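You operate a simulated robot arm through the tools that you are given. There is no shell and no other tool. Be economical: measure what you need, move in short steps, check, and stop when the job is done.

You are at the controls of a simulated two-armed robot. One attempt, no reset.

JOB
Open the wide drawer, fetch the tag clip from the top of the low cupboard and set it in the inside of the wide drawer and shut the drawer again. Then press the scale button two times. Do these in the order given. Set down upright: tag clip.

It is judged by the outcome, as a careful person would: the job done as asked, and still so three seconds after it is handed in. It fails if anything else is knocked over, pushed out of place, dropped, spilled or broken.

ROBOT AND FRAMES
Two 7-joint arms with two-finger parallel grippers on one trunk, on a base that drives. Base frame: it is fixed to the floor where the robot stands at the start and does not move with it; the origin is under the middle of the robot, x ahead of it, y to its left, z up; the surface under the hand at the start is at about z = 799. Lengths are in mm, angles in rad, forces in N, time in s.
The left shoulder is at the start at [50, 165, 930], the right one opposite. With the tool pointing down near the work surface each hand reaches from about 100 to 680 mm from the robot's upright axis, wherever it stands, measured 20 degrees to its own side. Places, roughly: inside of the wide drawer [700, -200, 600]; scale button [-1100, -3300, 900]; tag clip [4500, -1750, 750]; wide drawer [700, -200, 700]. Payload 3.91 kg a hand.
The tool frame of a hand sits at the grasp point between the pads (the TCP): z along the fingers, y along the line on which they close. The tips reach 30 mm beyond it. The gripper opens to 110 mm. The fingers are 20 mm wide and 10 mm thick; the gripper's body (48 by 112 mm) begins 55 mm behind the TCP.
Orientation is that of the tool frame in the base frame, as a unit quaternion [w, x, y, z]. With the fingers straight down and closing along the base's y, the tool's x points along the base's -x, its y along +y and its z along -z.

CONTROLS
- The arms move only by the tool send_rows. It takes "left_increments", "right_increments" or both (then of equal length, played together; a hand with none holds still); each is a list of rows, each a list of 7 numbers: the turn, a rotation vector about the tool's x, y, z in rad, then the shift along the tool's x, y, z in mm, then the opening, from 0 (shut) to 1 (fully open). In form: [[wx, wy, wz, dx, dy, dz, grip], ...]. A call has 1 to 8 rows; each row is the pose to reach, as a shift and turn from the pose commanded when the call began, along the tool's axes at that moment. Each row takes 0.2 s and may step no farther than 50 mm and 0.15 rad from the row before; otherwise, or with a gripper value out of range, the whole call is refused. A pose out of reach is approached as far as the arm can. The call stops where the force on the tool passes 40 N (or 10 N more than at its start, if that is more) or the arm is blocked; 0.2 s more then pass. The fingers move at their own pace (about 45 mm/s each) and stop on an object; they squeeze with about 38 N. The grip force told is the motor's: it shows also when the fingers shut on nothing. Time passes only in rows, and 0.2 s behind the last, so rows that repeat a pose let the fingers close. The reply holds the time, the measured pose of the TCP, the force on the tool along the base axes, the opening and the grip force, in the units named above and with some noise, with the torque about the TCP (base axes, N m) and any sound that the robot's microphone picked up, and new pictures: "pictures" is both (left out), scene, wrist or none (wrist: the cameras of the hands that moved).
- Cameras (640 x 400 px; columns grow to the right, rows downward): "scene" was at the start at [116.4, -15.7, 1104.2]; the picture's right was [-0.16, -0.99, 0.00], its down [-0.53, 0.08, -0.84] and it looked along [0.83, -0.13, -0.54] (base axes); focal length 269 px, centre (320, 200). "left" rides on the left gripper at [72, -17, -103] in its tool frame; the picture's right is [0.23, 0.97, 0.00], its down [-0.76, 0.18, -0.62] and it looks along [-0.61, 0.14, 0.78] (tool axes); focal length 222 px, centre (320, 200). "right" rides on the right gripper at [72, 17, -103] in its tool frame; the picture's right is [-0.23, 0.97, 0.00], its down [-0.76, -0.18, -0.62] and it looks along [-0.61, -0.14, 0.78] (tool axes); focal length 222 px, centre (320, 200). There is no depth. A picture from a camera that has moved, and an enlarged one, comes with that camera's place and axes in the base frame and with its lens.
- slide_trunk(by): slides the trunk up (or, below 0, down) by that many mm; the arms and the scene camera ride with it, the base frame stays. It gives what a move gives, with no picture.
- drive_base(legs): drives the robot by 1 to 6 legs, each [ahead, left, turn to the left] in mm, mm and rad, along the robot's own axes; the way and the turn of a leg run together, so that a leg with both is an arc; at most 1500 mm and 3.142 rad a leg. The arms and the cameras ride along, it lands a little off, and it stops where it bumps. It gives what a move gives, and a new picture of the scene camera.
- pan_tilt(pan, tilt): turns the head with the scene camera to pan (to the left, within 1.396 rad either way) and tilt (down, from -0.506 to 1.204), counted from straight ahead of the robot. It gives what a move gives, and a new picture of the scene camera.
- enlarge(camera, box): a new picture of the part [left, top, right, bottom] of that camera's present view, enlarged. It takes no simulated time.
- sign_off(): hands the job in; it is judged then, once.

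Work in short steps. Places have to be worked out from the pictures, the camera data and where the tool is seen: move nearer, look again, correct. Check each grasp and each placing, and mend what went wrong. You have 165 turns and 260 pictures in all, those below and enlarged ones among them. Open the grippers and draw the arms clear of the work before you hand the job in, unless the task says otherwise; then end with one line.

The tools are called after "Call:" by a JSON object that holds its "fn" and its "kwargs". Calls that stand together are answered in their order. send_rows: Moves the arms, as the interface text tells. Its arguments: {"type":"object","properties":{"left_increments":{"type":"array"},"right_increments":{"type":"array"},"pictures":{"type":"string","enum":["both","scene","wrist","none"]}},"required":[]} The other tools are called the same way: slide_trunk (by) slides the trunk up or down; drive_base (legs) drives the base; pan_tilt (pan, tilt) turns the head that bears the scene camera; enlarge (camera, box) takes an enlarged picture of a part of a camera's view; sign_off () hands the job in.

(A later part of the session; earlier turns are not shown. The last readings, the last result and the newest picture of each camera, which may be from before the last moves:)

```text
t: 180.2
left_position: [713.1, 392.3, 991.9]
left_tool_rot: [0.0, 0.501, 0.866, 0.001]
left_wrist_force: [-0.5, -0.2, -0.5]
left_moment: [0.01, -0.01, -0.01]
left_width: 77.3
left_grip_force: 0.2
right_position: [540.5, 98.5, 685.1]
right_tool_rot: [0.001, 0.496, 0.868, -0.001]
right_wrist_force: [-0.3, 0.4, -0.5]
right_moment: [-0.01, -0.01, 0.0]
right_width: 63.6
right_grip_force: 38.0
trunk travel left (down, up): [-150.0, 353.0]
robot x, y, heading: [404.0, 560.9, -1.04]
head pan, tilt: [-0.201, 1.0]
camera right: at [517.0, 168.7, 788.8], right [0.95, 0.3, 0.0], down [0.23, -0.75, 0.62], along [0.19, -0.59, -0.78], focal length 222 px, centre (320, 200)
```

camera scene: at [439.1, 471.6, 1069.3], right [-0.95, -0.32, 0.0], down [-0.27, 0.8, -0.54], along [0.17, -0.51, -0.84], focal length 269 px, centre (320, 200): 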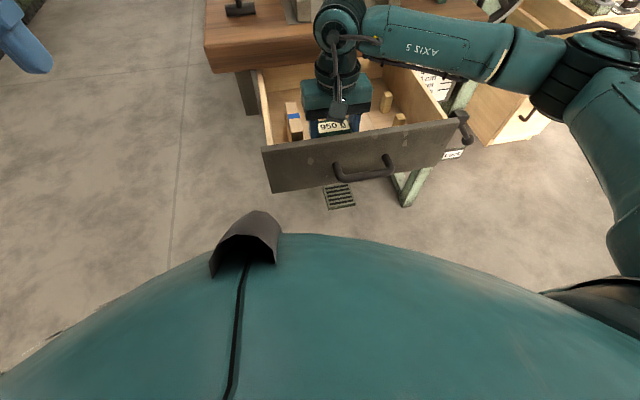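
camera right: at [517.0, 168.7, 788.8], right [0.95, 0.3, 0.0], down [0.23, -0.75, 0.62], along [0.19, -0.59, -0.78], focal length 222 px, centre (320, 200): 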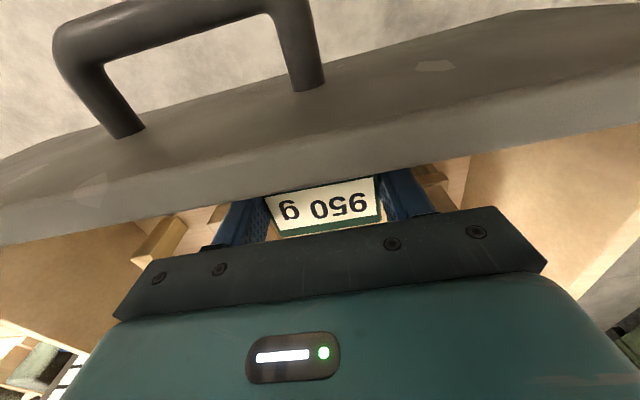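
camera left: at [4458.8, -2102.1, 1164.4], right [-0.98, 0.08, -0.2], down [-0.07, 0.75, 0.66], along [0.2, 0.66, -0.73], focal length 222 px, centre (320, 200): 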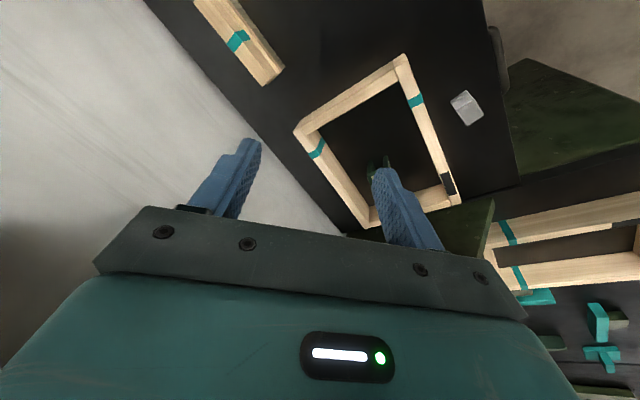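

Still free at about z 640, so I'll keep lowering in small steps.

Call:
{"fn": "send_rows", "kwargs": {"right_increments": [[0, 0, 0, 0, 0, 2, 0.1], [0, 0, 0, 0, 0, 4, 0.1], [0, 0, 0, 0, 0, 6, 0.1], [0, 0, 0, 0, 0, 8, 0.1], [0, 0, 0, 0, 0, 8, 0.1]], "pictures": "none"}}

```text
t: 181.4
left_position: [713.7, 391.7, 993.0]
left_tool_rot: [0.001, 0.501, 0.866, 0.001]
left_wrist_force: [-0.7, 0.0, -0.5]
left_moment: [-0.02, 0.01, 0.0]
left_width: 76.7
left_grip_force: 0.1
right_position: [540.7, 98.4, 678.6]
right_tool_rot: [0.0, 0.496, 0.869, -0.002]
right_wrist_force: [-1.5, 0.1, 5.7]
right_moment: [0.01, 0.21, 0.03]
right_width: 63.7
right_grip_force: 38.0
trunk travel left (down, up): [-150.0, 353.0]
robot x, y, heading: [405.8, 564.4, -1.041]
head pan, tilt: [-0.201, 1.0]
```

Light contact of about 6 N at the expected floor height. I'll press 3 mm more to confirm it's seated.

Call:
{"fn": "send_rows", "kwargs": {"right_increments": [[0, 0, 0, 0, 0, 2, 0.1], [0, 0, 0, 0, 0, 3, 0.1], [0, 0, 0, 0, 0, 3, 0.1]], "pictures": "wrist"}}

```text
t: 182.2
left_position: [712.9, 393.1, 992.8]
left_tool_rot: [0.001, 0.501, 0.866, 0.0]
left_wrist_force: [-0.3, 0.1, 0.3]
left_moment: [0.01, -0.04, 0.01]
left_width: 76.9
left_grip_force: 0.0
right_position: [540.2, 98.4, 677.7]
right_tool_rot: [0.004, 0.496, 0.868, -0.002]
right_wrist_force: [-3.9, -2.9, 29.7]
right_moment: [0.07, 0.56, 0.1]
right_width: 63.4
right_grip_force: 38.0
trunk travel left (down, up): [-150.0, 353.0]
robot x, y, heading: [398.4, 564.1, -1.04]
head pan, tilt: [-0.201, 1.0]
camera right: at [516.7, 169.0, 781.4], right [0.95, 0.3, 0.0], down [0.23, -0.74, 0.63], along [0.19, -0.6, -0.78], focal length 222 px, centre (320, 200)
```

right: 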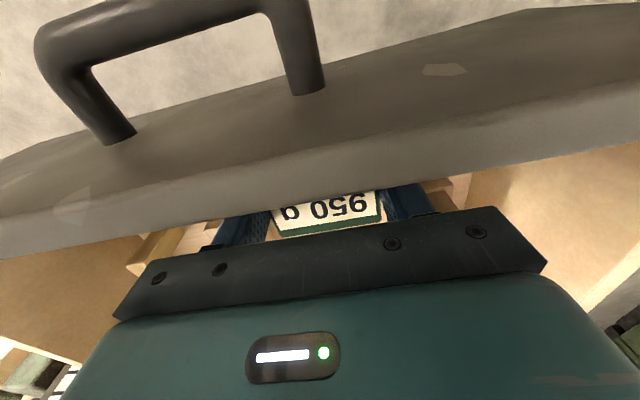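

Firmly seated at about 30 N. I'll relieve the preload and open the fingers gently.

Call:
{"fn": "send_rows", "kwargs": {"right_increments": [[0, 0, 0, 0, 0, -2, 0.1], [0, 0, 0, 0, 0, -2, 0.65], [0, 0, 0, 0, 0, -2, 0.7], [0, 0, 0, 0, 0, -2, 0.7]], "pictures": "none"}}

Call:
{"fn": "send_rows", "kwargs": {"right_increments": [[0, 0, 0, 0, 0, -20, 0.7], [0, 0, 0, 0, 0, -60, 0.7], [0, 0, 0, 0, 0, -100, 0.7], [0, 0, 0, 0, 0, -150, 0.7], [0, 0, 0, 0, 0, -200, 0.7]], "pictures": "both"}}

```text
t: 183.2
left_position: [712.9, 392.4, 991.9]
left_tool_rot: [-0.001, 0.501, 0.866, 0.001]
left_wrist_force: [0.4, 1.0, -0.5]
left_moment: [-0.01, 0.01, 0.0]
left_width: 76.8
left_grip_force: 0.1
right_position: [541.0, 99.1, 675.5]
right_tool_rot: [0.0, 0.495, 0.869, 0.0]
right_wrist_force: [-0.3, 1.2, -1.6]
right_moment: [0.01, 0.04, -0.01]
right_width: 77.2
right_grip_force: 0.0
trunk travel left (down, up): [-150.0, 353.0]
robot x, y, heading: [402.4, 563.8, -1.04]
head pan, tilt: [-0.201, 1.0]
```

```text
t: 184.4
left_position: [713.1, 391.1, 991.3]
left_tool_rot: [0.0, 0.501, 0.866, 0.001]
left_wrist_force: [-0.4, -0.5, 0.0]
left_moment: [0.01, -0.01, 0.01]
left_width: 77.0
left_grip_force: 0.0
right_position: [540.2, 100.4, 877.8]
right_tool_rot: [0.001, 0.496, 0.869, 0.0]
right_wrist_force: [0.5, 0.4, -0.2]
right_moment: [-0.01, 0.01, -0.02]
right_width: 77.0
right_grip_force: 0.1
trunk travel left (down, up): [-150.0, 353.0]
robot x, y, heading: [404.7, 563.9, -1.041]
head pan, tilt: [-0.201, 1.0]
camera scene: at [439.1, 471.8, 1069.2], right [-0.95, -0.32, 0.0], down [-0.27, 0.8, -0.54], along [0.17, -0.51, -0.84], focal length 269 px, centre (320, 200)
camera right: at [516.8, 169.7, 981.4], right [0.95, 0.3, 0.0], down [0.23, -0.75, 0.62], along [0.19, -0.6, -0.78], focal length 222 px, centre (320, 200)
```

scene: 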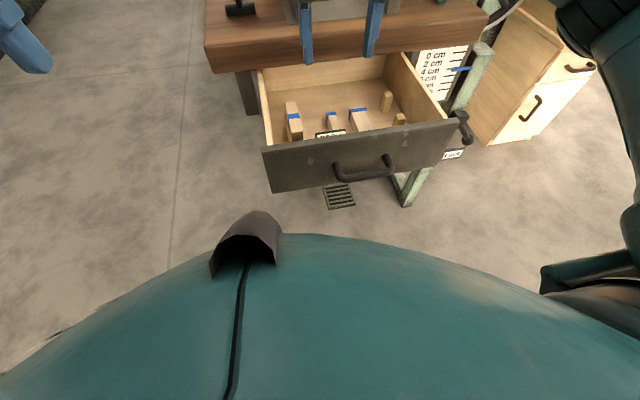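
right: 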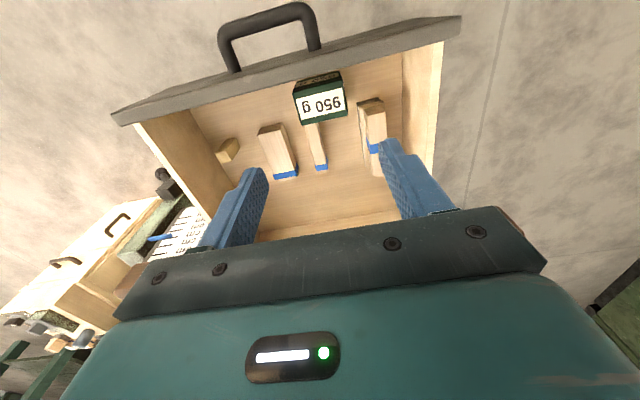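

The clip stands upright in the drawer with nothing disturbed. I'll retract the right hand, close its fingers, back the base 100 mm, and tilt the hand forward to push the drawer shut.

Call:
{"fn": "send_rows", "kwargs": {"right_increments": [[0, 0, 0, 40, 0, 0, 0.3], [0, 0, 0, 85, 0, 0, 0], [0, 0, 0, 130, 0, 0, 0], [0, 0, 0, 175, 0, 0, 0], [0, 0, 0, 200, 0, 0, 0]], "pictures": "none"}}

Call:
{"fn": "drive_base", "kwargs": {"legs": [[-100, 0, 0]]}}

Call:
{"fn": "send_rows", "kwargs": {"right_increments": [[0, -0.15, 0, 0, 0, 0, 0], [0, -0.3, 0, 0, 0, 0, 0], [0, -0.45, 0, 0, 0, 0, 0], [0, -0.6, 0, 0, 0, 0, 0], [0, -0.75, 0, 0, 0, 0, 0], [0, -0.9, 0, 0, 0, 0, 0], [0, -1.05, 0, 0, 0, 0, 0], [0, -1.2, 0, 0, 0, 0, 0]], "pictures": "both"}}

```text
t: 185.6
left_position: [712.5, 390.7, 991.8]
left_tool_rot: [0.0, 0.501, 0.865, 0.0]
left_wrist_force: [-0.2, 0.1, 0.2]
left_moment: [0.02, 0.0, 0.02]
left_width: 77.0
left_grip_force: 0.0
right_position: [438.2, 271.4, 876.0]
right_tool_rot: [0.001, 0.496, 0.868, 0.0]
right_wrist_force: [-0.1, 0.3, -0.4]
right_moment: [-0.01, -0.04, -0.04]
right_width: 0.0
right_grip_force: 27.3
trunk travel left (down, up): [-150.0, 353.0]
robot x, y, heading: [401.5, 562.9, -1.039]
head pan, tilt: [-0.201, 1.0]
```

```text
t: 186.7
left_position: [664.0, 476.4, 990.6]
left_tool_rot: [0.0, 0.501, 0.866, 0.001]
left_wrist_force: [-0.4, 0.3, -0.5]
left_moment: [0.02, 0.0, -0.02]
left_width: 76.8
left_grip_force: 0.0
right_position: [387.7, 354.8, 876.4]
right_tool_rot: [0.001, 0.496, 0.868, 0.0]
right_wrist_force: [-0.6, 0.1, 0.1]
right_moment: [0.0, 0.0, -0.01]
right_width: 0.0
right_grip_force: 37.5
trunk travel left (down, up): [-150.0, 353.0]
robot x, y, heading: [354.6, 651.1, -1.039]
head pan, tilt: [-0.201, 1.0]
camera scene: at [389.0, 557.1, 1069.3], right [-0.95, -0.32, 0.0], down [-0.27, 0.8, -0.54], along [0.18, -0.51, -0.84], focal length 269 px, centre (320, 200)
```

scene: 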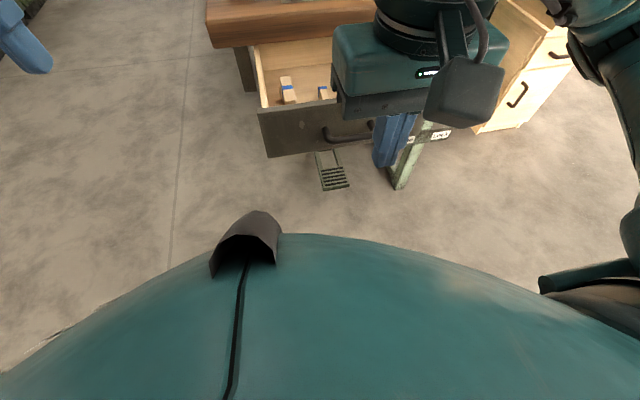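

```text
t: 188.7
left_position: [663.7, 477.6, 991.6]
left_tool_rot: [0.0, 0.5, 0.866, 0.001]
left_wrist_force: [0.3, -0.4, 0.7]
left_moment: [-0.01, -0.01, -0.01]
left_width: 77.1
left_grip_force: 0.0
right_position: [502.4, 347.8, 905.1]
right_tool_rot: [0.49, 0.466, 0.68, -0.284]
right_wrist_force: [0.3, -0.1, 0.2]
right_moment: [0.01, 0.0, -0.01]
right_width: 0.4
right_grip_force: 37.6
right hand out of reach, approached as far as the arm can: row 3, 4, 5, 6, 7, 8
trunk travel left (down, up): [-150.0, 353.0]
robot x, y, heading: [352.4, 651.9, -1.039]
head pan, tilt: [-0.201, 1.0]
stopped in row 8 (right hand): the arm was blocked; the commanded pose is now the measured one
camera scene: at [389.1, 557.0, 1069.3], right [-0.95, -0.32, 0.0], down [-0.27, 0.8, -0.54], along [0.18, -0.51, -0.84], focal length 269 px, centre (320, 200)
camera right: at [468.4, 466.4, 876.0], right [0.91, 0.31, 0.28], down [-0.35, 0.18, 0.92], along [0.24, -0.93, 0.27], focal length 222 px, centre (320, 200)
```

scene: 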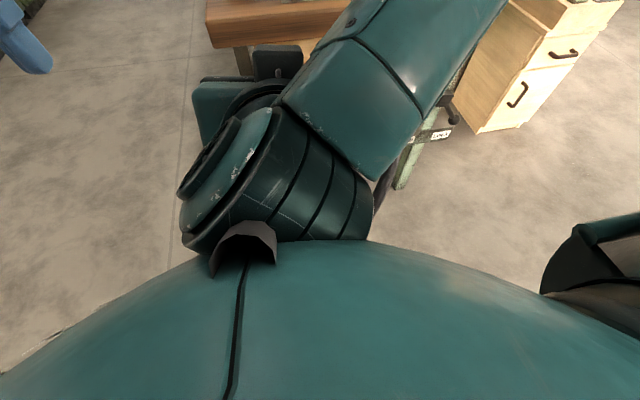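
right: 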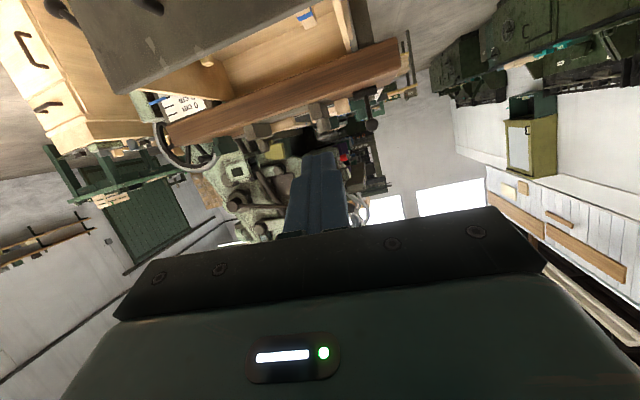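

The hand tilted fully, but the arm folded up too close to my body. I'll take back half the tilt and move the hand outward toward the drawer front.

Call:
{"fn": "send_rows", "kwargs": {"right_increments": [[0, 0.1, -0.01, 1, -20, 23, 0], [0, 0.2, -0.025, 2, -42, 45, 0], [0, 0.3, -0.035, 3, -63, 68, 0], [0, 0.4, -0.05, 4, -84, 91, 0], [0, 0.5, -0.06, 5, -105, 114, 0], [0, 0.6, -0.07, 6, -125, 114, 0], [0, 0.6, -0.07, 6, -125, 114, 0]], "pictures": "both"}}

```text
t: 190.3
left_position: [664.0, 477.8, 991.7]
left_tool_rot: [0.0, 0.501, 0.865, 0.002]
left_wrist_force: [0.3, -0.7, 0.0]
left_moment: [0.01, 0.01, 0.02]
left_width: 76.9
left_grip_force: 0.0
right_position: [433.4, 204.8, 849.0]
right_tool_rot: [0.258, 0.503, 0.812, -0.149]
right_wrist_force: [0.4, -0.5, 0.3]
right_moment: [0.02, -0.02, -0.05]
right_width: 0.0
right_grip_force: 37.5
trunk travel left (down, up): [-150.0, 353.0]
robot x, y, heading: [354.1, 653.9, -1.035]
head pan, tilt: [-0.201, 1.0]
camera scene: at [389.1, 557.1, 1069.3], right [-0.95, -0.32, 0.0], down [-0.27, 0.8, -0.54], along [0.18, -0.51, -0.84], focal length 269 px, centre (320, 200)
camera right: at [393.4, 316.3, 894.8], right [0.95, 0.27, 0.14], down [-0.05, -0.33, 0.94], along [0.3, -0.9, -0.3], focal length 222 px, centre (320, 200)
```

scene: 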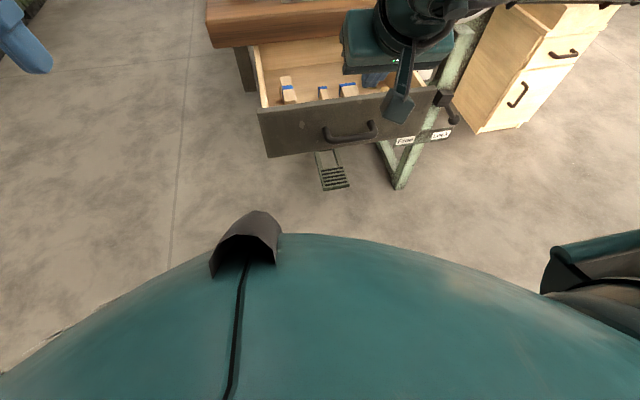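
right: 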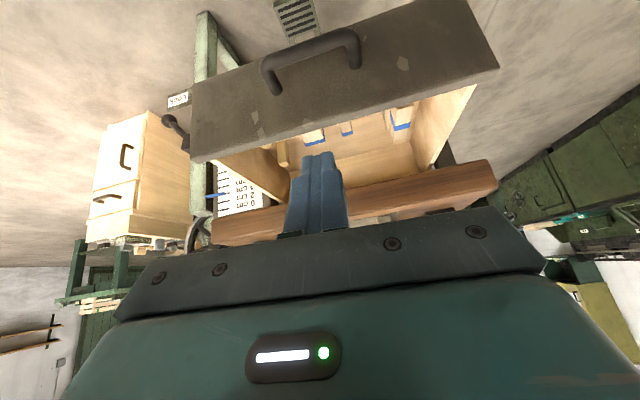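

A workable pose: TCP at n≈330, tilted 0.6 rad. I'll lower to the bar's height in front of it, then push.

Call:
{"fn": "send_rows", "kwargs": {"right_increments": [[0, 0, 0, 24, -1, 34, 0], [0, 0, 0, 48, -2, 69, 0], [0, 0, 0, 71, -2, 104, 0], [0, 0, 0, 95, -3, 138, 0], [0, 0, 0, 95, -3, 138, 0]], "pictures": "both"}}

```text
t: 191.5
left_position: [664.4, 477.6, 992.2]
left_tool_rot: [0.0, 0.501, 0.865, 0.001]
left_wrist_force: [-0.3, 0.8, 0.5]
left_moment: [0.0, 0.0, -0.02]
left_width: 77.1
left_grip_force: 0.0
right_position: [433.0, 205.1, 682.2]
right_tool_rot: [0.257, 0.503, 0.811, -0.15]
right_wrist_force: [-0.5, -0.3, -0.4]
right_moment: [-0.01, -0.02, 0.01]
right_width: 0.0
right_grip_force: 38.1
trunk travel left (down, up): [-150.0, 353.0]
robot x, y, heading: [354.4, 647.9, -1.036]
head pan, tilt: [-0.201, 1.0]
camera scene: at [389.1, 557.0, 1069.3], right [-0.95, -0.32, 0.0], down [-0.27, 0.8, -0.54], along [0.18, -0.51, -0.84], focal length 269 px, centre (320, 200)
camera right: at [393.8, 316.9, 726.1], right [0.95, 0.27, 0.14], down [-0.05, -0.33, 0.94], along [0.3, -0.9, -0.3], focal length 222 px, centre (320, 200)
```

scene: 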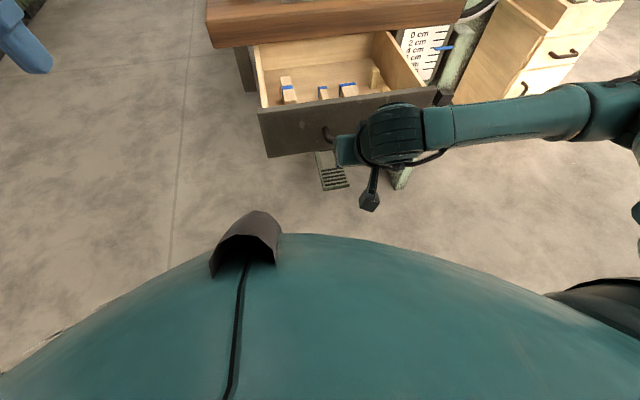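
right: 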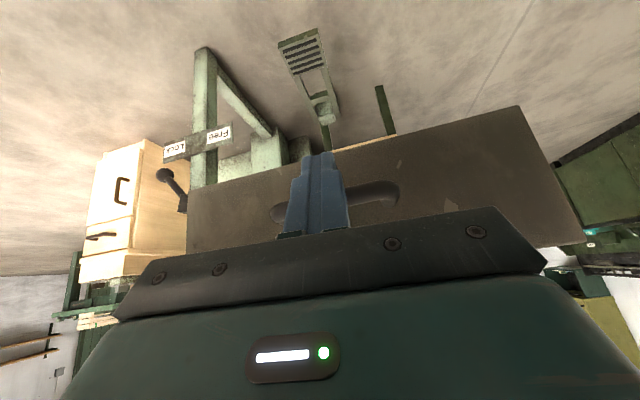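

The fingers are centred on the handle bar. I'll push along the drawer's axis at a gentle pace.

Call:
{"fn": "send_rows", "kwargs": {"right_increments": [[0, 0, 0, -16, 1.4, 11.4, 0], [0, 0, 0, -33, 2.8, 22.8, 0], [0, 0, 0, -45, 3.8, 31.3, 0], [0, 0, 0, -57, 4.9, 39.9, 0], [0, 0, 0, -74, 6.3, 51.3, 0], [0, 0, 0, -90, 7.7, 62.7, 0], [0, 0, 0, -107, 9.1, 74.1, 0], [0, 0, 0, -123, 10.5, 85.5, 0]], "pictures": "both"}}

```text
t: 193.3
left_position: [664.7, 477.1, 992.8]
left_tool_rot: [-0.001, 0.501, 0.866, 0.001]
left_wrist_force: [0.1, 0.3, -0.3]
left_moment: [0.02, -0.03, 0.01]
left_width: 77.1
left_grip_force: 0.1
right_position: [511.1, 74.7, 682.2]
right_tool_rot: [0.258, 0.503, 0.811, -0.15]
right_wrist_force: [0.5, 0.7, 0.9]
right_moment: [-0.01, -0.01, -0.01]
right_width: 0.1
right_grip_force: 37.5
trunk travel left (down, up): [-150.0, 353.0]
robot x, y, heading: [351.5, 650.5, -1.039]
head pan, tilt: [-0.201, 1.0]
camera scene: at [389.2, 557.1, 1069.3], right [-0.95, -0.32, 0.0], down [-0.27, 0.8, -0.54], along [0.18, -0.51, -0.84], focal length 269 px, centre (320, 200)
camera right: at [471.0, 186.6, 727.2], right [0.95, 0.27, 0.14], down [-0.05, -0.33, 0.94], along [0.3, -0.91, -0.3], focal length 222 px, centre (320, 200)
```

scene: 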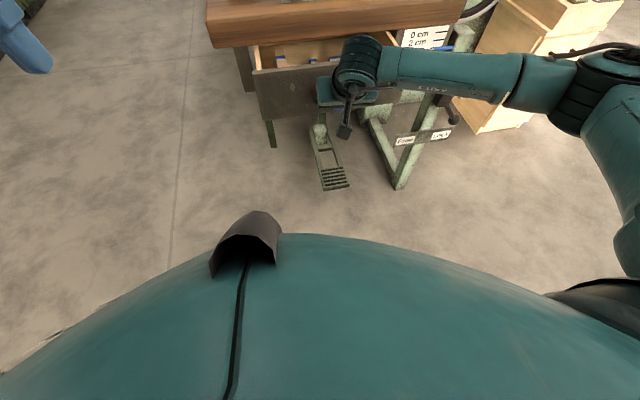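
right: 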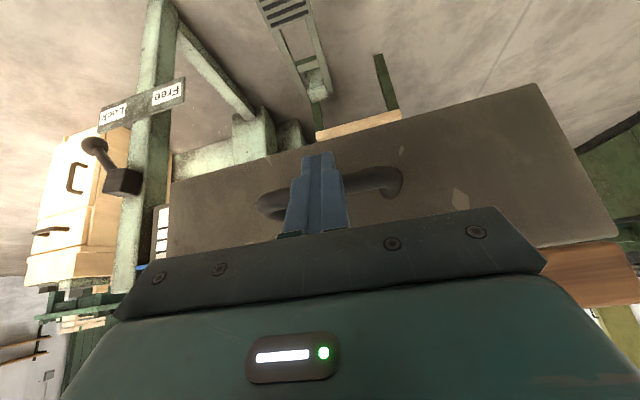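

The drawer is closing smoothly with no resistance. I'll push the remaining distance.

Call:
{"fn": "send_rows", "kwargs": {"right_increments": [[0, 0, 0, -16, 1.4, 11.4, 0], [0, 0, 0, -33, 2.8, 22.8, 0], [0, 0, 0, -49, 4.2, 34.2, 0], [0, 0, 0, -66, 5.6, 45.6, 0], [0, 0, 0, -82, 7, 57, 0], [0, 0, 0, -94, 8, 65.5, 0], [0, 0, 0, -103, 8.7, 71.5, 0]], "pictures": "both"}}

```text
t: 194.9
left_position: [661.9, 477.8, 992.8]
left_tool_rot: [0.001, 0.501, 0.866, 0.0]
left_wrist_force: [-0.1, 0.1, 0.5]
left_moment: [-0.04, -0.04, 0.01]
left_width: 77.0
left_grip_force: 0.1
right_position: [571.7, -29.3, 677.9]
right_tool_rot: [0.251, 0.503, 0.813, -0.148]
right_wrist_force: [-21.4, 35.6, -3.9]
right_moment: [0.42, 0.28, 0.05]
right_width: 0.0
right_grip_force: 37.0
trunk travel left (down, up): [-150.0, 353.0]
robot x, y, heading: [351.5, 651.8, -1.041]
head pan, tilt: [-0.201, 1.0]
camera scene: at [387.9, 558.8, 1069.4], right [-0.95, -0.32, 0.0], down [-0.27, 0.8, -0.54], along [0.18, -0.51, -0.84], focal length 269 px, centre (320, 200)
camera right: at [532.9, 82.3, 723.8], right [0.95, 0.27, 0.14], down [-0.04, -0.34, 0.94], along [0.3, -0.9, -0.31], focal length 222 px, centre (320, 200)
```

scene: 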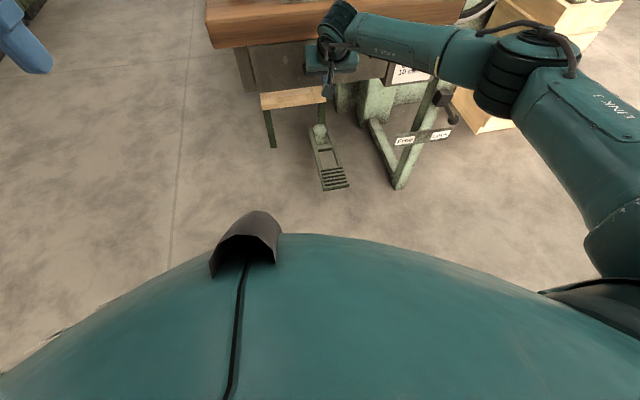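
right: 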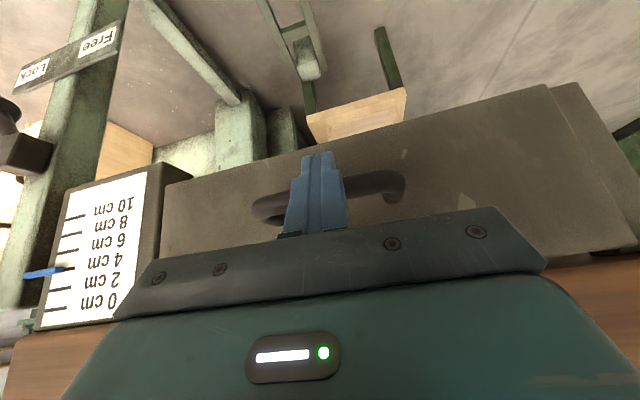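

A firm 41 N stop near the closed position. I'll back the hand off and inspect the drawer.

Call:
{"fn": "send_rows", "kwargs": {"right_increments": [[0, 0, 0, 33, -2.8, -22.8, 0], [0, 0, 0, 66, -5.6, -45.6, 0], [0, 0, 0, 107, -9.1, -74.1, 0], [0, 0, 0, 140, -12, -97, 0]], "pictures": "none"}}

Call:
{"fn": "enlarge", "kwargs": {"camera": "right", "box": [100, 40, 640, 300]}}

Call:
{"fn": "enlarge", "kwargs": {"camera": "scene", "box": [200, 20, 460, 180]}}

```text
t: 195.9
left_position: [663.9, 477.3, 991.8]
left_tool_rot: [0.0, 0.501, 0.865, 0.001]
left_wrist_force: [1.1, -0.2, 0.7]
left_moment: [0.0, 0.04, -0.03]
left_width: 77.0
left_grip_force: 0.1
right_position: [488.6, 113.6, 682.8]
right_tool_rot: [0.258, 0.503, 0.811, -0.15]
right_wrist_force: [-1.2, 1.2, -0.7]
right_moment: [0.02, -0.03, -0.04]
right_width: 0.0
right_grip_force: 37.4
trunk travel left (down, up): [-150.0, 353.0]
robot x, y, heading: [349.6, 649.0, -1.045]
head pan, tilt: [-0.201, 1.0]
```

```text
1.19 times, centred on (370, 170) of right
camera zoom: at [448.3, 225.9, 727.0], right [0.95, 0.27, 0.14], down [-0.05, -0.33, 0.94], along [0.3, -0.91, -0.3], focal length 263 px, centre (261, 236)
```

zoom: 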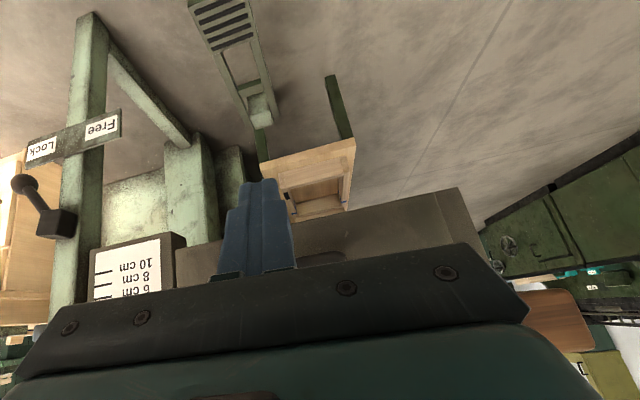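

```text
2.46 times, centred on (330, 100) of scene
camera zoom: at [389.1, 557.1, 1069.3], right [-0.95, -0.32, 0.0], down [-0.27, 0.8, -0.54], along [0.18, -0.51, -0.84], focal length 662 px, centre (295, 446)
```

zoom: 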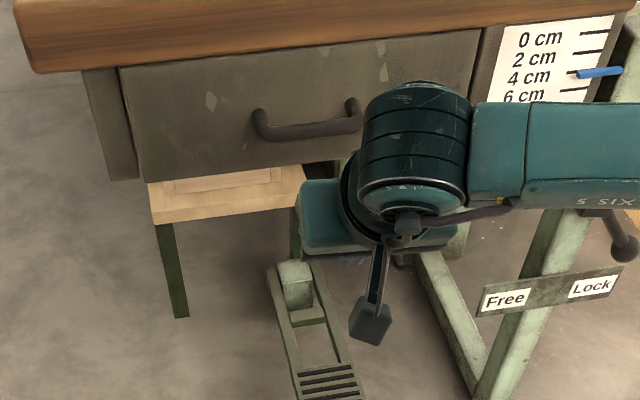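

The bar is back at its original closed position (n≈25), so the drawer is shut. I'll raise the right hand and return it to neutral.

Call:
{"fn": "send_rows", "kwargs": {"right_increments": [[0, 0, 0, -10, 0, -50, 0], [0, 0, 0, -30, 1, -95, 0], [0, 0, 0, -55, 2, -135, 0], [0, 0.1, -0.01, -85, 3, -170, 0], [0, 0.22, -0.025, -115, 4, -200, 0], [0, 0.34, -0.04, -130, 4, -220, 0], [0, 0.47, -0.055, -142, 4, -230, 0], [0, 0.6, -0.07, -142, 4, -230, 0]], "pictures": "none"}}

Call:
{"fn": "pan_tilt", "kwargs": {"pan": -1.39, "tilt": 0.2}}

```text
refused: row 1 steps farther than a row can; nothing moved
```

```text
t: 197.3
left_position: [663.0, 478.1, 992.9]
left_tool_rot: [-0.002, 0.502, 0.865, 0.002]
left_wrist_force: [0.7, 0.1, 0.6]
left_moment: [0.04, -0.03, -0.01]
left_width: 77.1
left_grip_force: 0.1
right_position: [487.7, 112.8, 682.4]
right_tool_rot: [0.257, 0.503, 0.811, -0.15]
right_wrist_force: [0.2, -0.1, 0.5]
right_moment: [-0.01, 0.0, 0.0]
right_width: 0.0
right_grip_force: 37.6
trunk travel left (down, up): [-150.0, 353.0]
robot x, y, heading: [351.6, 650.4, -1.04]
head pan, tilt: [-1.389, 0.201]
camera scene: at [296.1, 562.0, 1138.0], right [-0.65, 0.76, 0.0], down [0.15, 0.13, -0.98], along [-0.74, -0.64, -0.2], focal length 269 px, centre (320, 200)
```

scene: 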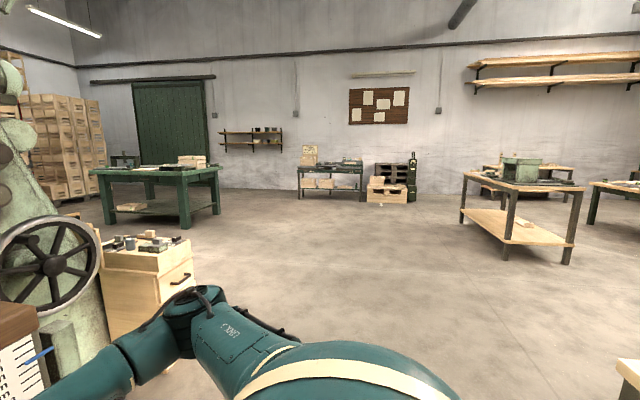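

The scale should be on the green table, which projects near (166, 170). First I'll raise the right hand in smaller steps.

Call:
{"fn": "send_rows", "kwargs": {"right_increments": [[0, 0, 0, -5, 0, -45, 0], [0, 0, 0, -25, 1, -88, 0], [0, 0, 0, -50, 2, -125, 0], [0, 0.1, -0.01, -80, 3, -160, 0], [0, 0.22, -0.025, -110, 4, -190, 0], [0, 0.34, -0.04, -130, 4, -215, 0], [0, 0.47, -0.055, -142, 4, -230, 0], [0, 0.6, -0.07, -142, 4, -230, 0]], "pictures": "none"}}

Call:
{"fn": "enlarge", "kwargs": {"camera": "scene", "box": [80, 130, 240, 240]}}

```text
t: 199.1
left_position: [663.8, 476.8, 991.7]
left_tool_rot: [0.0, 0.501, 0.866, 0.001]
left_wrist_force: [0.5, 0.6, 0.2]
left_moment: [0.0, 0.0, -0.02]
left_width: 77.0
left_grip_force: 0.0
right_position: [483.0, 125.9, 951.4]
right_tool_rot: [0.0, 0.496, 0.868, -0.003]
right_wrist_force: [0.4, 0.1, -0.2]
right_moment: [-0.01, -0.01, -0.03]
right_width: 0.0
right_grip_force: 37.6
trunk travel left (down, up): [-150.0, 353.0]
robot x, y, heading: [349.2, 650.5, -1.042]
head pan, tilt: [-1.389, 0.201]
```

```text
3.64 times, centred on (160, 185) of scene
camera zoom: at [296.0, 562.2, 1138.1], right [-0.65, 0.76, 0.0], down [0.15, 0.13, -0.98], along [-0.74, -0.64, -0.2], focal length 978 px, centre (902, 254)
```

zoom: 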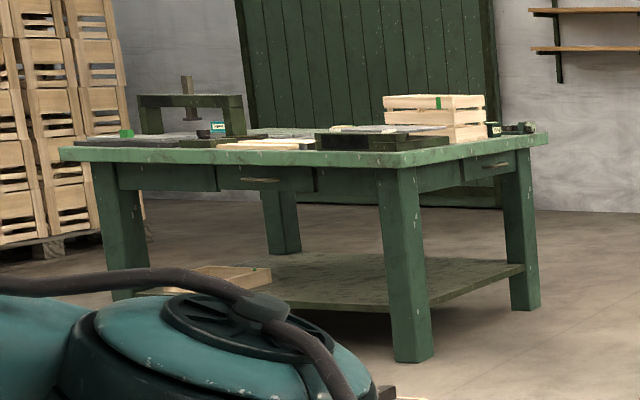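

I'll tuck the right hand, then strafe right along the aisle toward open floor.

Call:
{"fn": "send_rows", "kwargs": {"right_increments": [[0, 0, 0, 45, 0, -10, 0], [0, 0, 0, 90, 0, -20, 0], [0, 0, 0, 135, 0, -30, 0], [0, 0, 0, 165, 0, -40, 0]], "pictures": "none"}}

Call:
{"fn": "drive_base", "kwargs": {"legs": [[60, 0, 0], [0, -1000, 0], [0, -1000, 0]]}}

```text
t: 200.1
left_position: [663.9, 476.6, 992.4]
left_tool_rot: [0.0, 0.501, 0.866, 0.0]
left_wrist_force: [0.5, 0.5, -0.4]
left_moment: [0.03, 0.01, -0.02]
left_width: 76.8
left_grip_force: 0.0
right_position: [398.3, 269.1, 990.8]
right_tool_rot: [0.001, 0.497, 0.868, -0.004]
right_wrist_force: [-0.2, 0.9, 0.1]
right_moment: [0.02, 0.02, -0.01]
right_width: 0.0
right_grip_force: 37.5
trunk travel left (down, up): [-150.0, 353.0]
robot x, y, heading: [354.3, 649.2, -1.037]
head pan, tilt: [-1.389, 0.201]
```

```text
t: 218.6
left_position: [-1045.9, -592.0, 991.4]
left_tool_rot: [-0.001, 0.505, 0.863, 0.001]
left_wrist_force: [-0.1, -0.1, -0.6]
left_moment: [0.01, -0.06, -0.01]
left_width: 77.0
left_grip_force: 0.1
right_position: [-1312.9, -798.4, 990.3]
right_tool_rot: [0.001, 0.501, 0.866, -0.004]
right_wrist_force: [-0.4, -0.3, -0.6]
right_moment: [-0.03, 0.01, 0.02]
right_width: 0.0
right_grip_force: 37.8
trunk travel left (down, up): [-150.0, 353.0]
robot x, y, heading: [-1349.2, -409.7, -1.053]
head pan, tilt: [-1.389, 0.201]
camera scene: at [-1411.9, -503.1, 1138.1], right [-0.65, 0.76, 0.0], down [0.15, 0.13, -0.98], along [-0.75, -0.63, -0.2], focal length 269 px, centre (320, 200)
```

scene: 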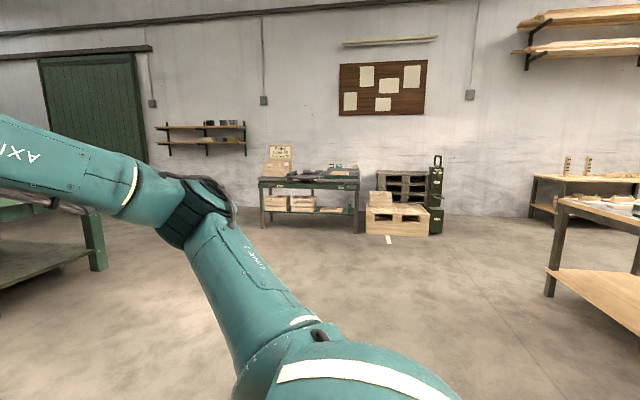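

I'm clear of the bench. I'll look toward the green table.

Call:
{"fn": "pan_tilt", "kwargs": {"pan": -0.45, "tilt": 0.2}}

Call:
{"fn": "enlarge", "kwargs": {"camera": "scene", "box": [200, 130, 440, 270]}}

```text
t: 219.8
left_position: [-1045.8, -593.2, 991.8]
left_tool_rot: [-0.001, 0.505, 0.863, 0.002]
left_wrist_force: [-0.5, -0.4, -0.7]
left_moment: [0.04, -0.02, 0.01]
left_width: 77.3
left_grip_force: 0.0
right_position: [-1313.5, -798.0, 990.2]
right_tool_rot: [0.001, 0.502, 0.865, -0.004]
right_wrist_force: [0.8, -0.2, 0.5]
right_moment: [0.0, 0.01, 0.01]
right_width: 0.4
right_grip_force: 37.8
trunk travel left (down, up): [-150.0, 353.0]
robot x, y, heading: [-1356.6, -416.3, -1.048]
head pan, tilt: [-0.45, 0.201]
camera scene: at [-1334.3, -535.9, 1138.1], right [-1.0, -0.07, 0.0], down [-0.01, 0.2, -0.98], along [0.07, -0.98, -0.2], focal length 269 px, centre (320, 200)
```

scene: 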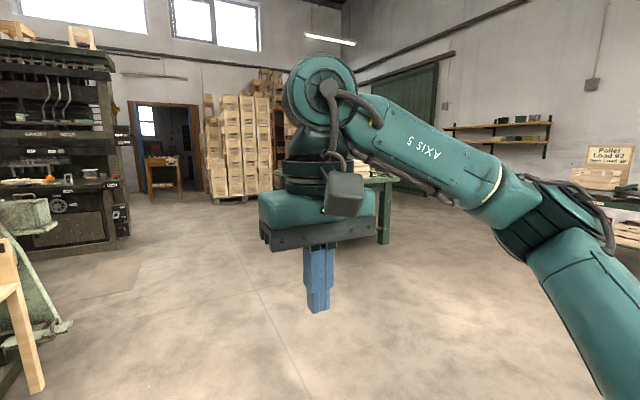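

```text
2.67 times, centred on (320, 200) of scene
camera zoom: at [-1334.3, -535.9, 1138.1], right [-1.0, -0.07, 0.0], down [-0.01, 0.2, -0.98], along [0.07, -0.98, -0.2], focal length 718 px, centre (320, 200)
```

zoom: 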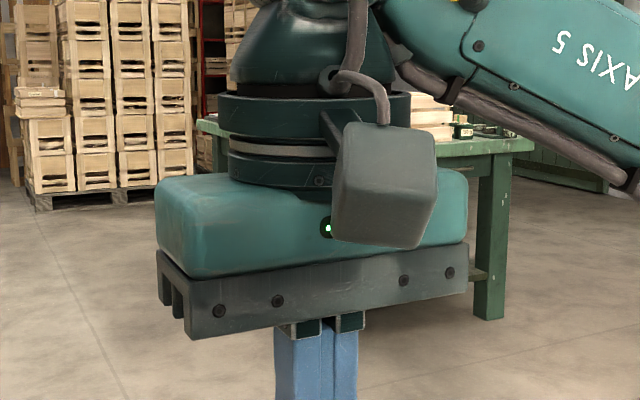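

My hand blocks the view. I'll drive diagonally forward over clear floor and turn the head past it.

Call:
{"fn": "drive_base", "kwargs": {"legs": [[1100, -300, 0]]}}

Call:
{"fn": "pan_tilt", "kwargs": {"pan": -0.95, "tilt": 0.3}}

```text
t: 225.6
left_position: [-767.4, -1696.1, 991.7]
left_tool_rot: [-0.001, 0.508, 0.861, 0.002]
left_wrist_force: [-0.5, 0.2, 0.1]
left_moment: [0.04, 0.01, -0.02]
left_width: 77.0
left_grip_force: 0.1
right_position: [-1037.5, -1899.1, 991.2]
right_tool_rot: [0.001, 0.503, 0.864, -0.003]
right_wrist_force: [-0.4, -0.6, -0.8]
right_moment: [0.03, 0.01, 0.01]
right_width: 0.3
right_grip_force: 37.8
trunk travel left (down, up): [-150.0, 353.0]
robot x, y, heading: [-1076.2, -1518.8, -1.059]
head pan, tilt: [-0.45, 0.201]
camera scene: at [-1056.0, -1638.0, 1138.0], right [-1.0, -0.06, 0.0], down [-0.01, 0.2, -0.98], along [0.06, -0.98, -0.2], focal length 269 px, centre (320, 200)
```

scene: 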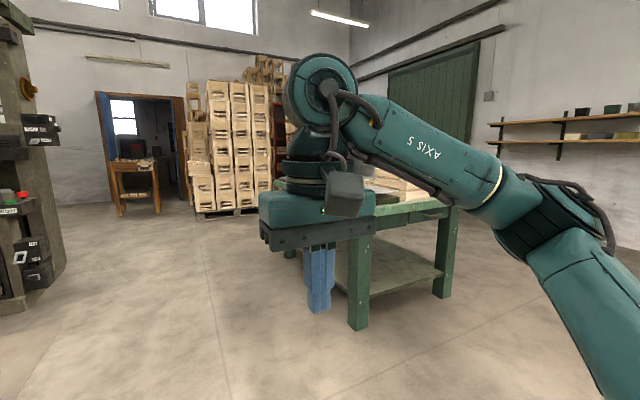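

```text
t: 226.5
left_position: [-766.6, -1696.3, 991.9]
left_tool_rot: [0.0, 0.509, 0.861, 0.001]
left_wrist_force: [-0.4, -0.5, 0.6]
left_moment: [0.02, 0.02, 0.01]
left_width: 76.8
left_grip_force: 0.1
right_position: [-1035.8, -1899.4, 990.5]
right_tool_rot: [0.001, 0.503, 0.864, -0.004]
right_wrist_force: [-0.1, 0.1, 0.0]
right_moment: [-0.01, 0.0, 0.03]
right_width: 0.3
right_grip_force: 37.7
trunk travel left (down, up): [-150.0, 353.0]
robot x, y, heading: [-1076.9, -1518.8, -1.056]
head pan, tilt: [-0.949, 0.3]
camera scene: at [-1101.3, -1629.7, 1128.8], right [-0.91, 0.42, 0.0], down [0.12, 0.27, -0.96], along [-0.4, -0.87, -0.3], focal length 269 px, centre (320, 200)
```

scene: 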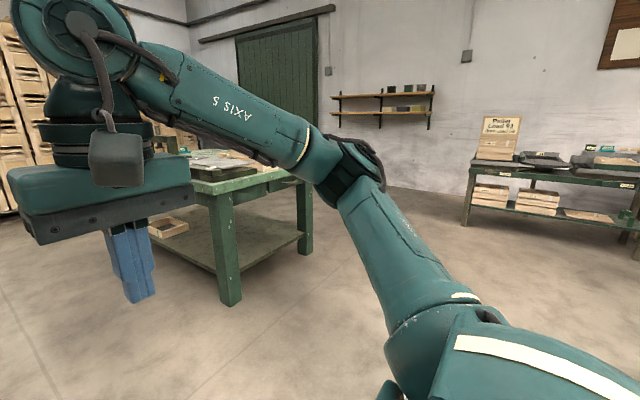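

The table's near corner is about (-1150, -3143). I'll keep this heading and move up to its near end.

Call:
{"fn": "drive_base", "kwargs": {"legs": [[600, -770, 0.024]]}}

Call:
{"fn": "pan_tilt", "kwargs": {"pan": 0.0, "tilt": 0.4}}

```text
t: 233.8
left_position: [-1141.3, -2597.7, 991.2]
left_tool_rot: [0.0, 0.501, 0.865, 0.002]
left_wrist_force: [-1.1, 0.8, 0.0]
left_moment: [0.02, 0.01, 0.02]
left_width: 77.1
left_grip_force: 0.0
right_position: [-1405.5, -2806.6, 991.6]
right_tool_rot: [0.001, 0.496, 0.868, -0.003]
right_wrist_force: [-0.2, -0.1, -1.0]
right_moment: [0.04, -0.01, 0.02]
right_width: 0.0
right_grip_force: 38.3
trunk travel left (down, up): [-150.0, 353.0]
robot x, y, heading: [-1449.4, -2424.2, -1.034]
head pan, tilt: [-0.949, 0.3]
camera scene: at [-1475.6, -2537.9, 1128.8], right [-0.91, 0.41, 0.0], down [0.12, 0.27, -0.96], along [-0.39, -0.87, -0.3], focal length 269 px, centre (320, 200)
```

scene: 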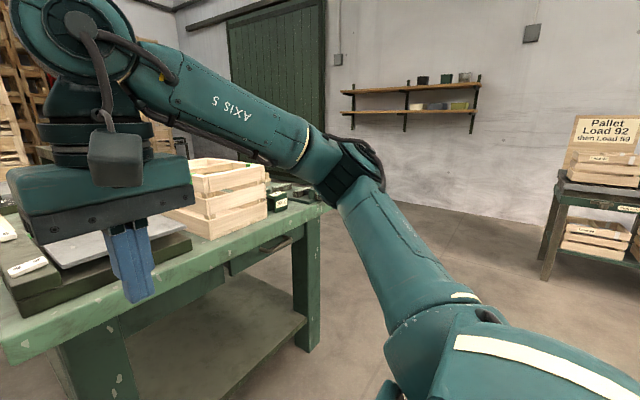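

```text
t: 235.0
left_position: [-1140.5, -2597.1, 992.6]
left_tool_rot: [0.0, 0.501, 0.866, 0.001]
left_wrist_force: [-0.5, -0.1, 0.6]
left_moment: [0.0, -0.01, 0.02]
left_width: 76.9
left_grip_force: 0.0
right_position: [-1405.7, -2807.9, 991.6]
right_tool_rot: [0.001, 0.496, 0.868, -0.003]
right_wrist_force: [-0.2, -0.2, 0.4]
right_moment: [-0.03, 0.02, -0.01]
right_width: 0.0
right_grip_force: 37.9
trunk travel left (down, up): [-150.0, 353.0]
robot x, y, heading: [-1452.2, -2423.1, -1.039]
head pan, tilt: [0.0, 0.4]
camera scene: at [-1390.8, -2532.4, 1119.5], right [-0.86, -0.51, 0.0], down [-0.2, 0.34, -0.92], along [0.47, -0.79, -0.39], focal length 269 px, centre (320, 200)
```

scene: 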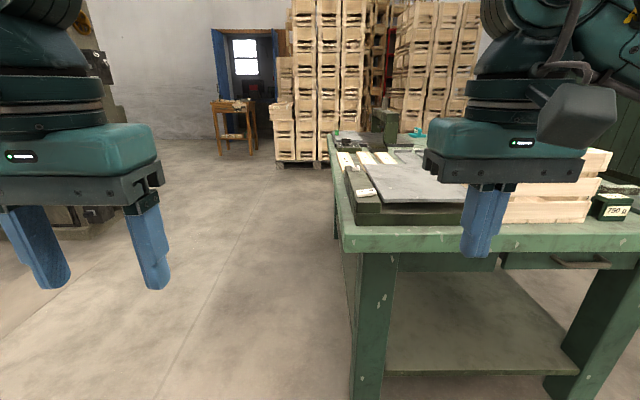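

The scale (dark base, grey platform) sits at the table's near-left corner. I'll zoom in.

Call:
{"fn": "enlarge", "kwargs": {"camera": "scene", "box": [320, 120, 520, 250]}}

```text
3.08 times, centred on (420, 185) of scene
camera zoom: at [-1390.8, -2532.4, 1119.5], right [-0.86, -0.51, 0.0], down [-0.2, 0.34, -0.92], along [0.47, -0.79, -0.39], focal length 828 px, centre (12, 246)
```

zoom: 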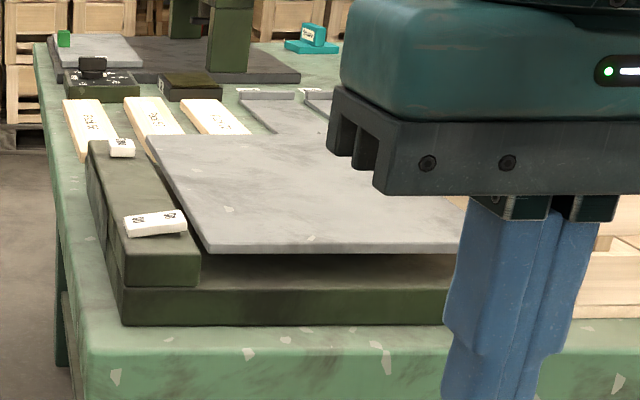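

I need a better view of the panel on the scale's left side. I'll shift left, raise the trunk, and look down.

Call:
{"fn": "drive_base", "kwargs": {"legs": [[50, 330, 0]]}}

Call:
{"fn": "slide_trunk", "kwargs": {"by": 250}}

Call:
{"fn": "pan_tilt", "kwargs": {"pan": 0.0, "tilt": 0.7}}

```text
t: 238.5
left_position: [-829.0, -2473.9, 992.0]
left_tool_rot: [0.0, 0.501, 0.865, 0.001]
left_wrist_force: [0.7, 0.5, 0.0]
left_moment: [-0.01, -0.04, 0.01]
left_width: 76.9
left_grip_force: 0.1
right_position: [-1096.2, -2682.3, 991.3]
right_tool_rot: [0.0, 0.497, 0.868, -0.003]
right_wrist_force: [0.4, 0.1, 0.6]
right_moment: [-0.04, -0.02, 0.01]
right_width: 0.3
right_grip_force: 37.7
trunk travel left (down, up): [-150.0, 353.0]
robot x, y, heading: [-1136.1, -2300.0, -1.039]
head pan, tilt: [0.0, 0.4]
camera scene: at [-1079.8, -2407.6, 1119.5], right [-0.86, -0.51, 0.0], down [-0.2, 0.34, -0.92], along [0.47, -0.79, -0.39], focal length 269 px, centre (320, 200)
```

scene: 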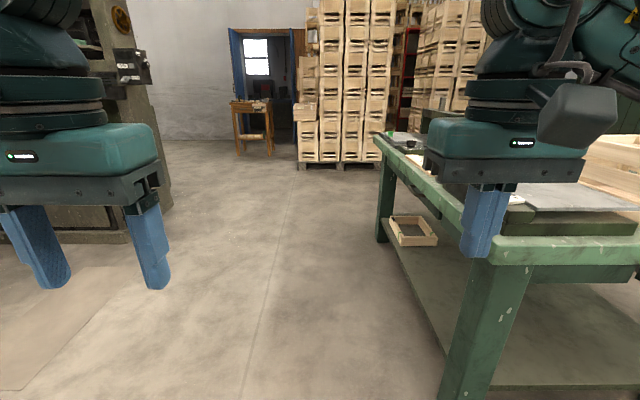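

```text
t: 241.1
left_position: [-828.5, -2473.2, 1240.7]
left_tool_rot: [0.0, 0.501, 0.866, 0.002]
left_wrist_force: [0.8, -0.1, 0.2]
left_moment: [0.01, 0.0, -0.02]
left_width: 76.8
left_grip_force: 0.0
right_position: [-1095.9, -2681.3, 1241.2]
right_tool_rot: [0.0, 0.497, 0.868, -0.004]
right_wrist_force: [0.8, 0.3, 0.5]
right_moment: [-0.02, 0.01, -0.01]
right_width: 0.1
right_grip_force: 37.8
trunk travel left (down, up): [-400.0, 103.0]
robot x, y, heading: [-1138.9, -2299.5, -1.045]
head pan, tilt: [0.0, 0.4]
```

```text
t: 241.9
left_position: [-829.6, -2474.7, 1242.1]
left_tool_rot: [-0.001, 0.501, 0.865, 0.002]
left_wrist_force: [-0.6, 0.9, 0.5]
left_moment: [-0.02, 0.01, 0.01]
left_width: 77.1
left_grip_force: 0.0
right_position: [-1095.4, -2683.2, 1241.0]
right_tool_rot: [0.001, 0.497, 0.868, -0.004]
right_wrist_force: [-0.8, 0.5, -0.2]
right_moment: [0.0, 0.0, -0.02]
right_width: 0.0
right_grip_force: 37.8
trunk travel left (down, up): [-400.0, 103.0]
robot x, y, heading: [-1139.8, -2301.1, -1.041]
head pan, tilt: [0.0, 0.7]
camera scene: at [-1083.7, -2400.9, 1342.7], right [-0.86, -0.51, 0.0], down [-0.33, 0.56, -0.77], along [0.39, -0.66, -0.64], focal length 269 px, centre (320, 200)
```

scene: 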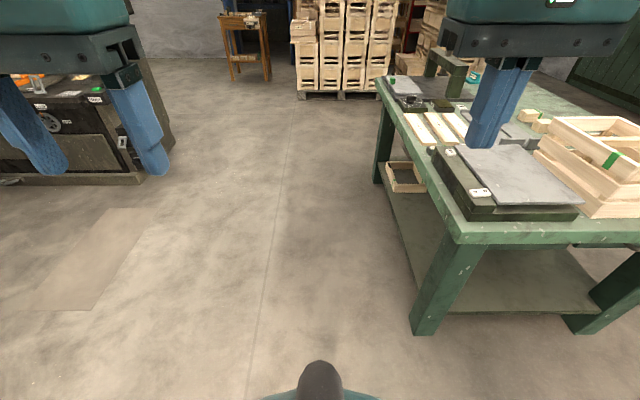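

Now I have a clear view down at the scale. I'll zoom in to find its button.

Call:
{"fn": "enlarge", "kwargs": {"camera": "scene", "box": [380, 90, 600, 240]}}

Call:
{"fn": "enlarge", "kwargs": {"camera": "scene", "box": [420, 135, 520, 215]}}

```text
2.67 times, centred on (490, 165) of scene
camera zoom: at [-1083.7, -2400.9, 1342.7], right [-0.86, -0.51, 0.0], down [-0.33, 0.56, -0.77], along [0.39, -0.66, -0.64], focal length 718 px, centre (-133, 293)
```

zoom: 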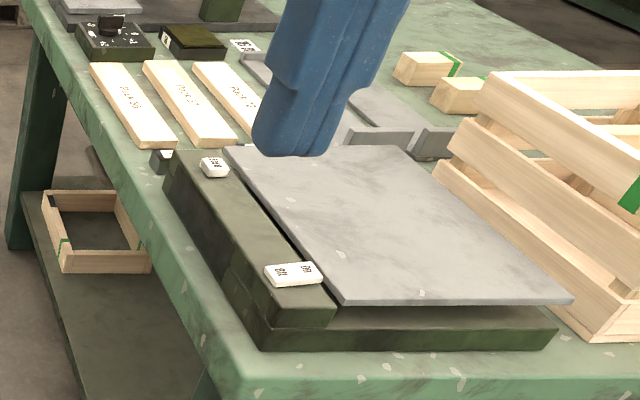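

```text
5.00 times, centred on (470, 175) of scene
camera zoom: at [-1083.7, -2400.9, 1342.7], right [-0.86, -0.51, 0.0], down [-0.33, 0.56, -0.77], along [0.39, -0.66, -0.64], focal length 1345 px, centre (-430, 325)
```

zoom: 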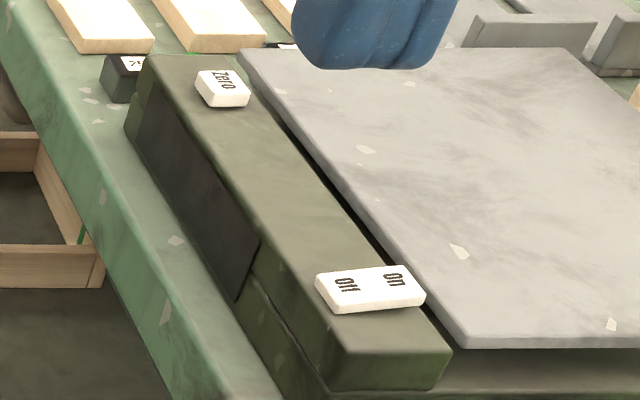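

The scale has a "Zero" push-button at the far end and an Off/On rocker at the near end. Zero triangulates to (-1055, -3326, ~877), matching the given place. I'll drive alongside the table for the right hand to reach it.

Call:
{"fn": "drive_base", "kwargs": {"legs": [[458, -40, 0]]}}

Call:
{"fn": "pan_tilt", "kwargs": {"pan": -0.7, "tilt": 0.8}}

```text
t: 244.6
left_position: [-632.8, -2887.6, 1242.4]
left_tool_rot: [-0.001, 0.501, 0.865, 0.002]
left_wrist_force: [0.2, 0.0, 0.3]
left_moment: [0.0, 0.0, 0.0]
left_width: 76.9
left_grip_force: 0.1
right_position: [-899.4, -3096.1, 1241.6]
right_tool_rot: [0.001, 0.497, 0.868, -0.003]
right_wrist_force: [0.1, -0.9, -0.2]
right_moment: [0.0, -0.02, 0.01]
right_width: 0.0
right_grip_force: 36.8
trunk travel left (down, up): [-400.0, 103.0]
robot x, y, heading: [-944.4, -2712.8, -1.047]
head pan, tilt: [0.0, 0.7]
camera scene: at [-887.0, -2815.2, 1342.6], right [-0.86, -0.51, 0.0], down [-0.33, 0.56, -0.76], along [0.39, -0.66, -0.64], focal length 269 px, centre (320, 200)
```

scene: 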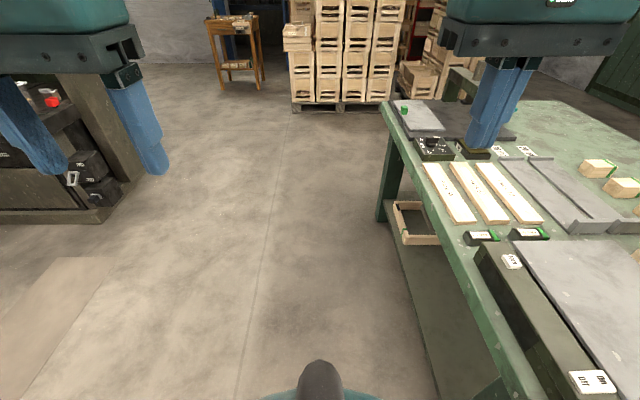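

```text
t: 245.7
left_position: [-633.5, -2888.1, 1242.5]
left_tool_rot: [0.0, 0.501, 0.865, 0.002]
left_wrist_force: [0.1, -0.1, -0.3]
left_moment: [-0.01, -0.03, -0.01]
left_width: 77.1
left_grip_force: 0.1
right_position: [-898.8, -3096.3, 1241.0]
right_tool_rot: [0.002, 0.497, 0.868, -0.004]
right_wrist_force: [0.1, -0.5, -0.5]
right_moment: [0.0, 0.01, 0.02]
right_width: 0.0
right_grip_force: 37.6
trunk travel left (down, up): [-400.0, 103.0]
robot x, y, heading: [-940.7, -2714.3, -1.035]
head pan, tilt: [-0.7, 0.799]
camera scene: at [-943.7, -2821.0, 1334.4], right [-0.99, 0.17, 0.0], down [0.12, 0.71, -0.7], along [-0.12, -0.69, -0.72], focal length 269 px, centre (320, 200)
```

scene: 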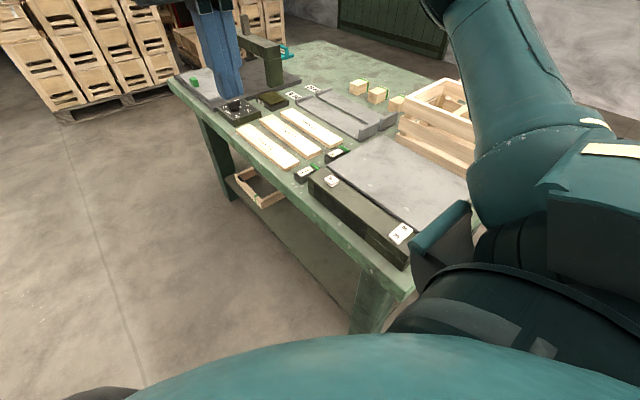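

The Zero button shows at (332, 181), giving (-1060, -3322), which is consistent. I'll zoom once for precision.

Call:
{"fn": "enlarge", "kwargs": {"camera": "scene", "box": [290, 140, 430, 270]}}

```text
3.08 times, centred on (360, 205) of scene
camera zoom: at [-943.7, -2821.0, 1334.4], right [-0.99, 0.17, 0.0], down [0.12, 0.71, -0.7], along [-0.12, -0.69, -0.72], focal length 828 px, centre (197, 185)
```

zoom: 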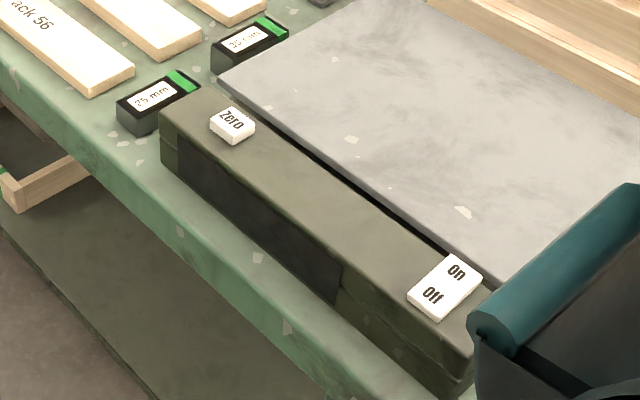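

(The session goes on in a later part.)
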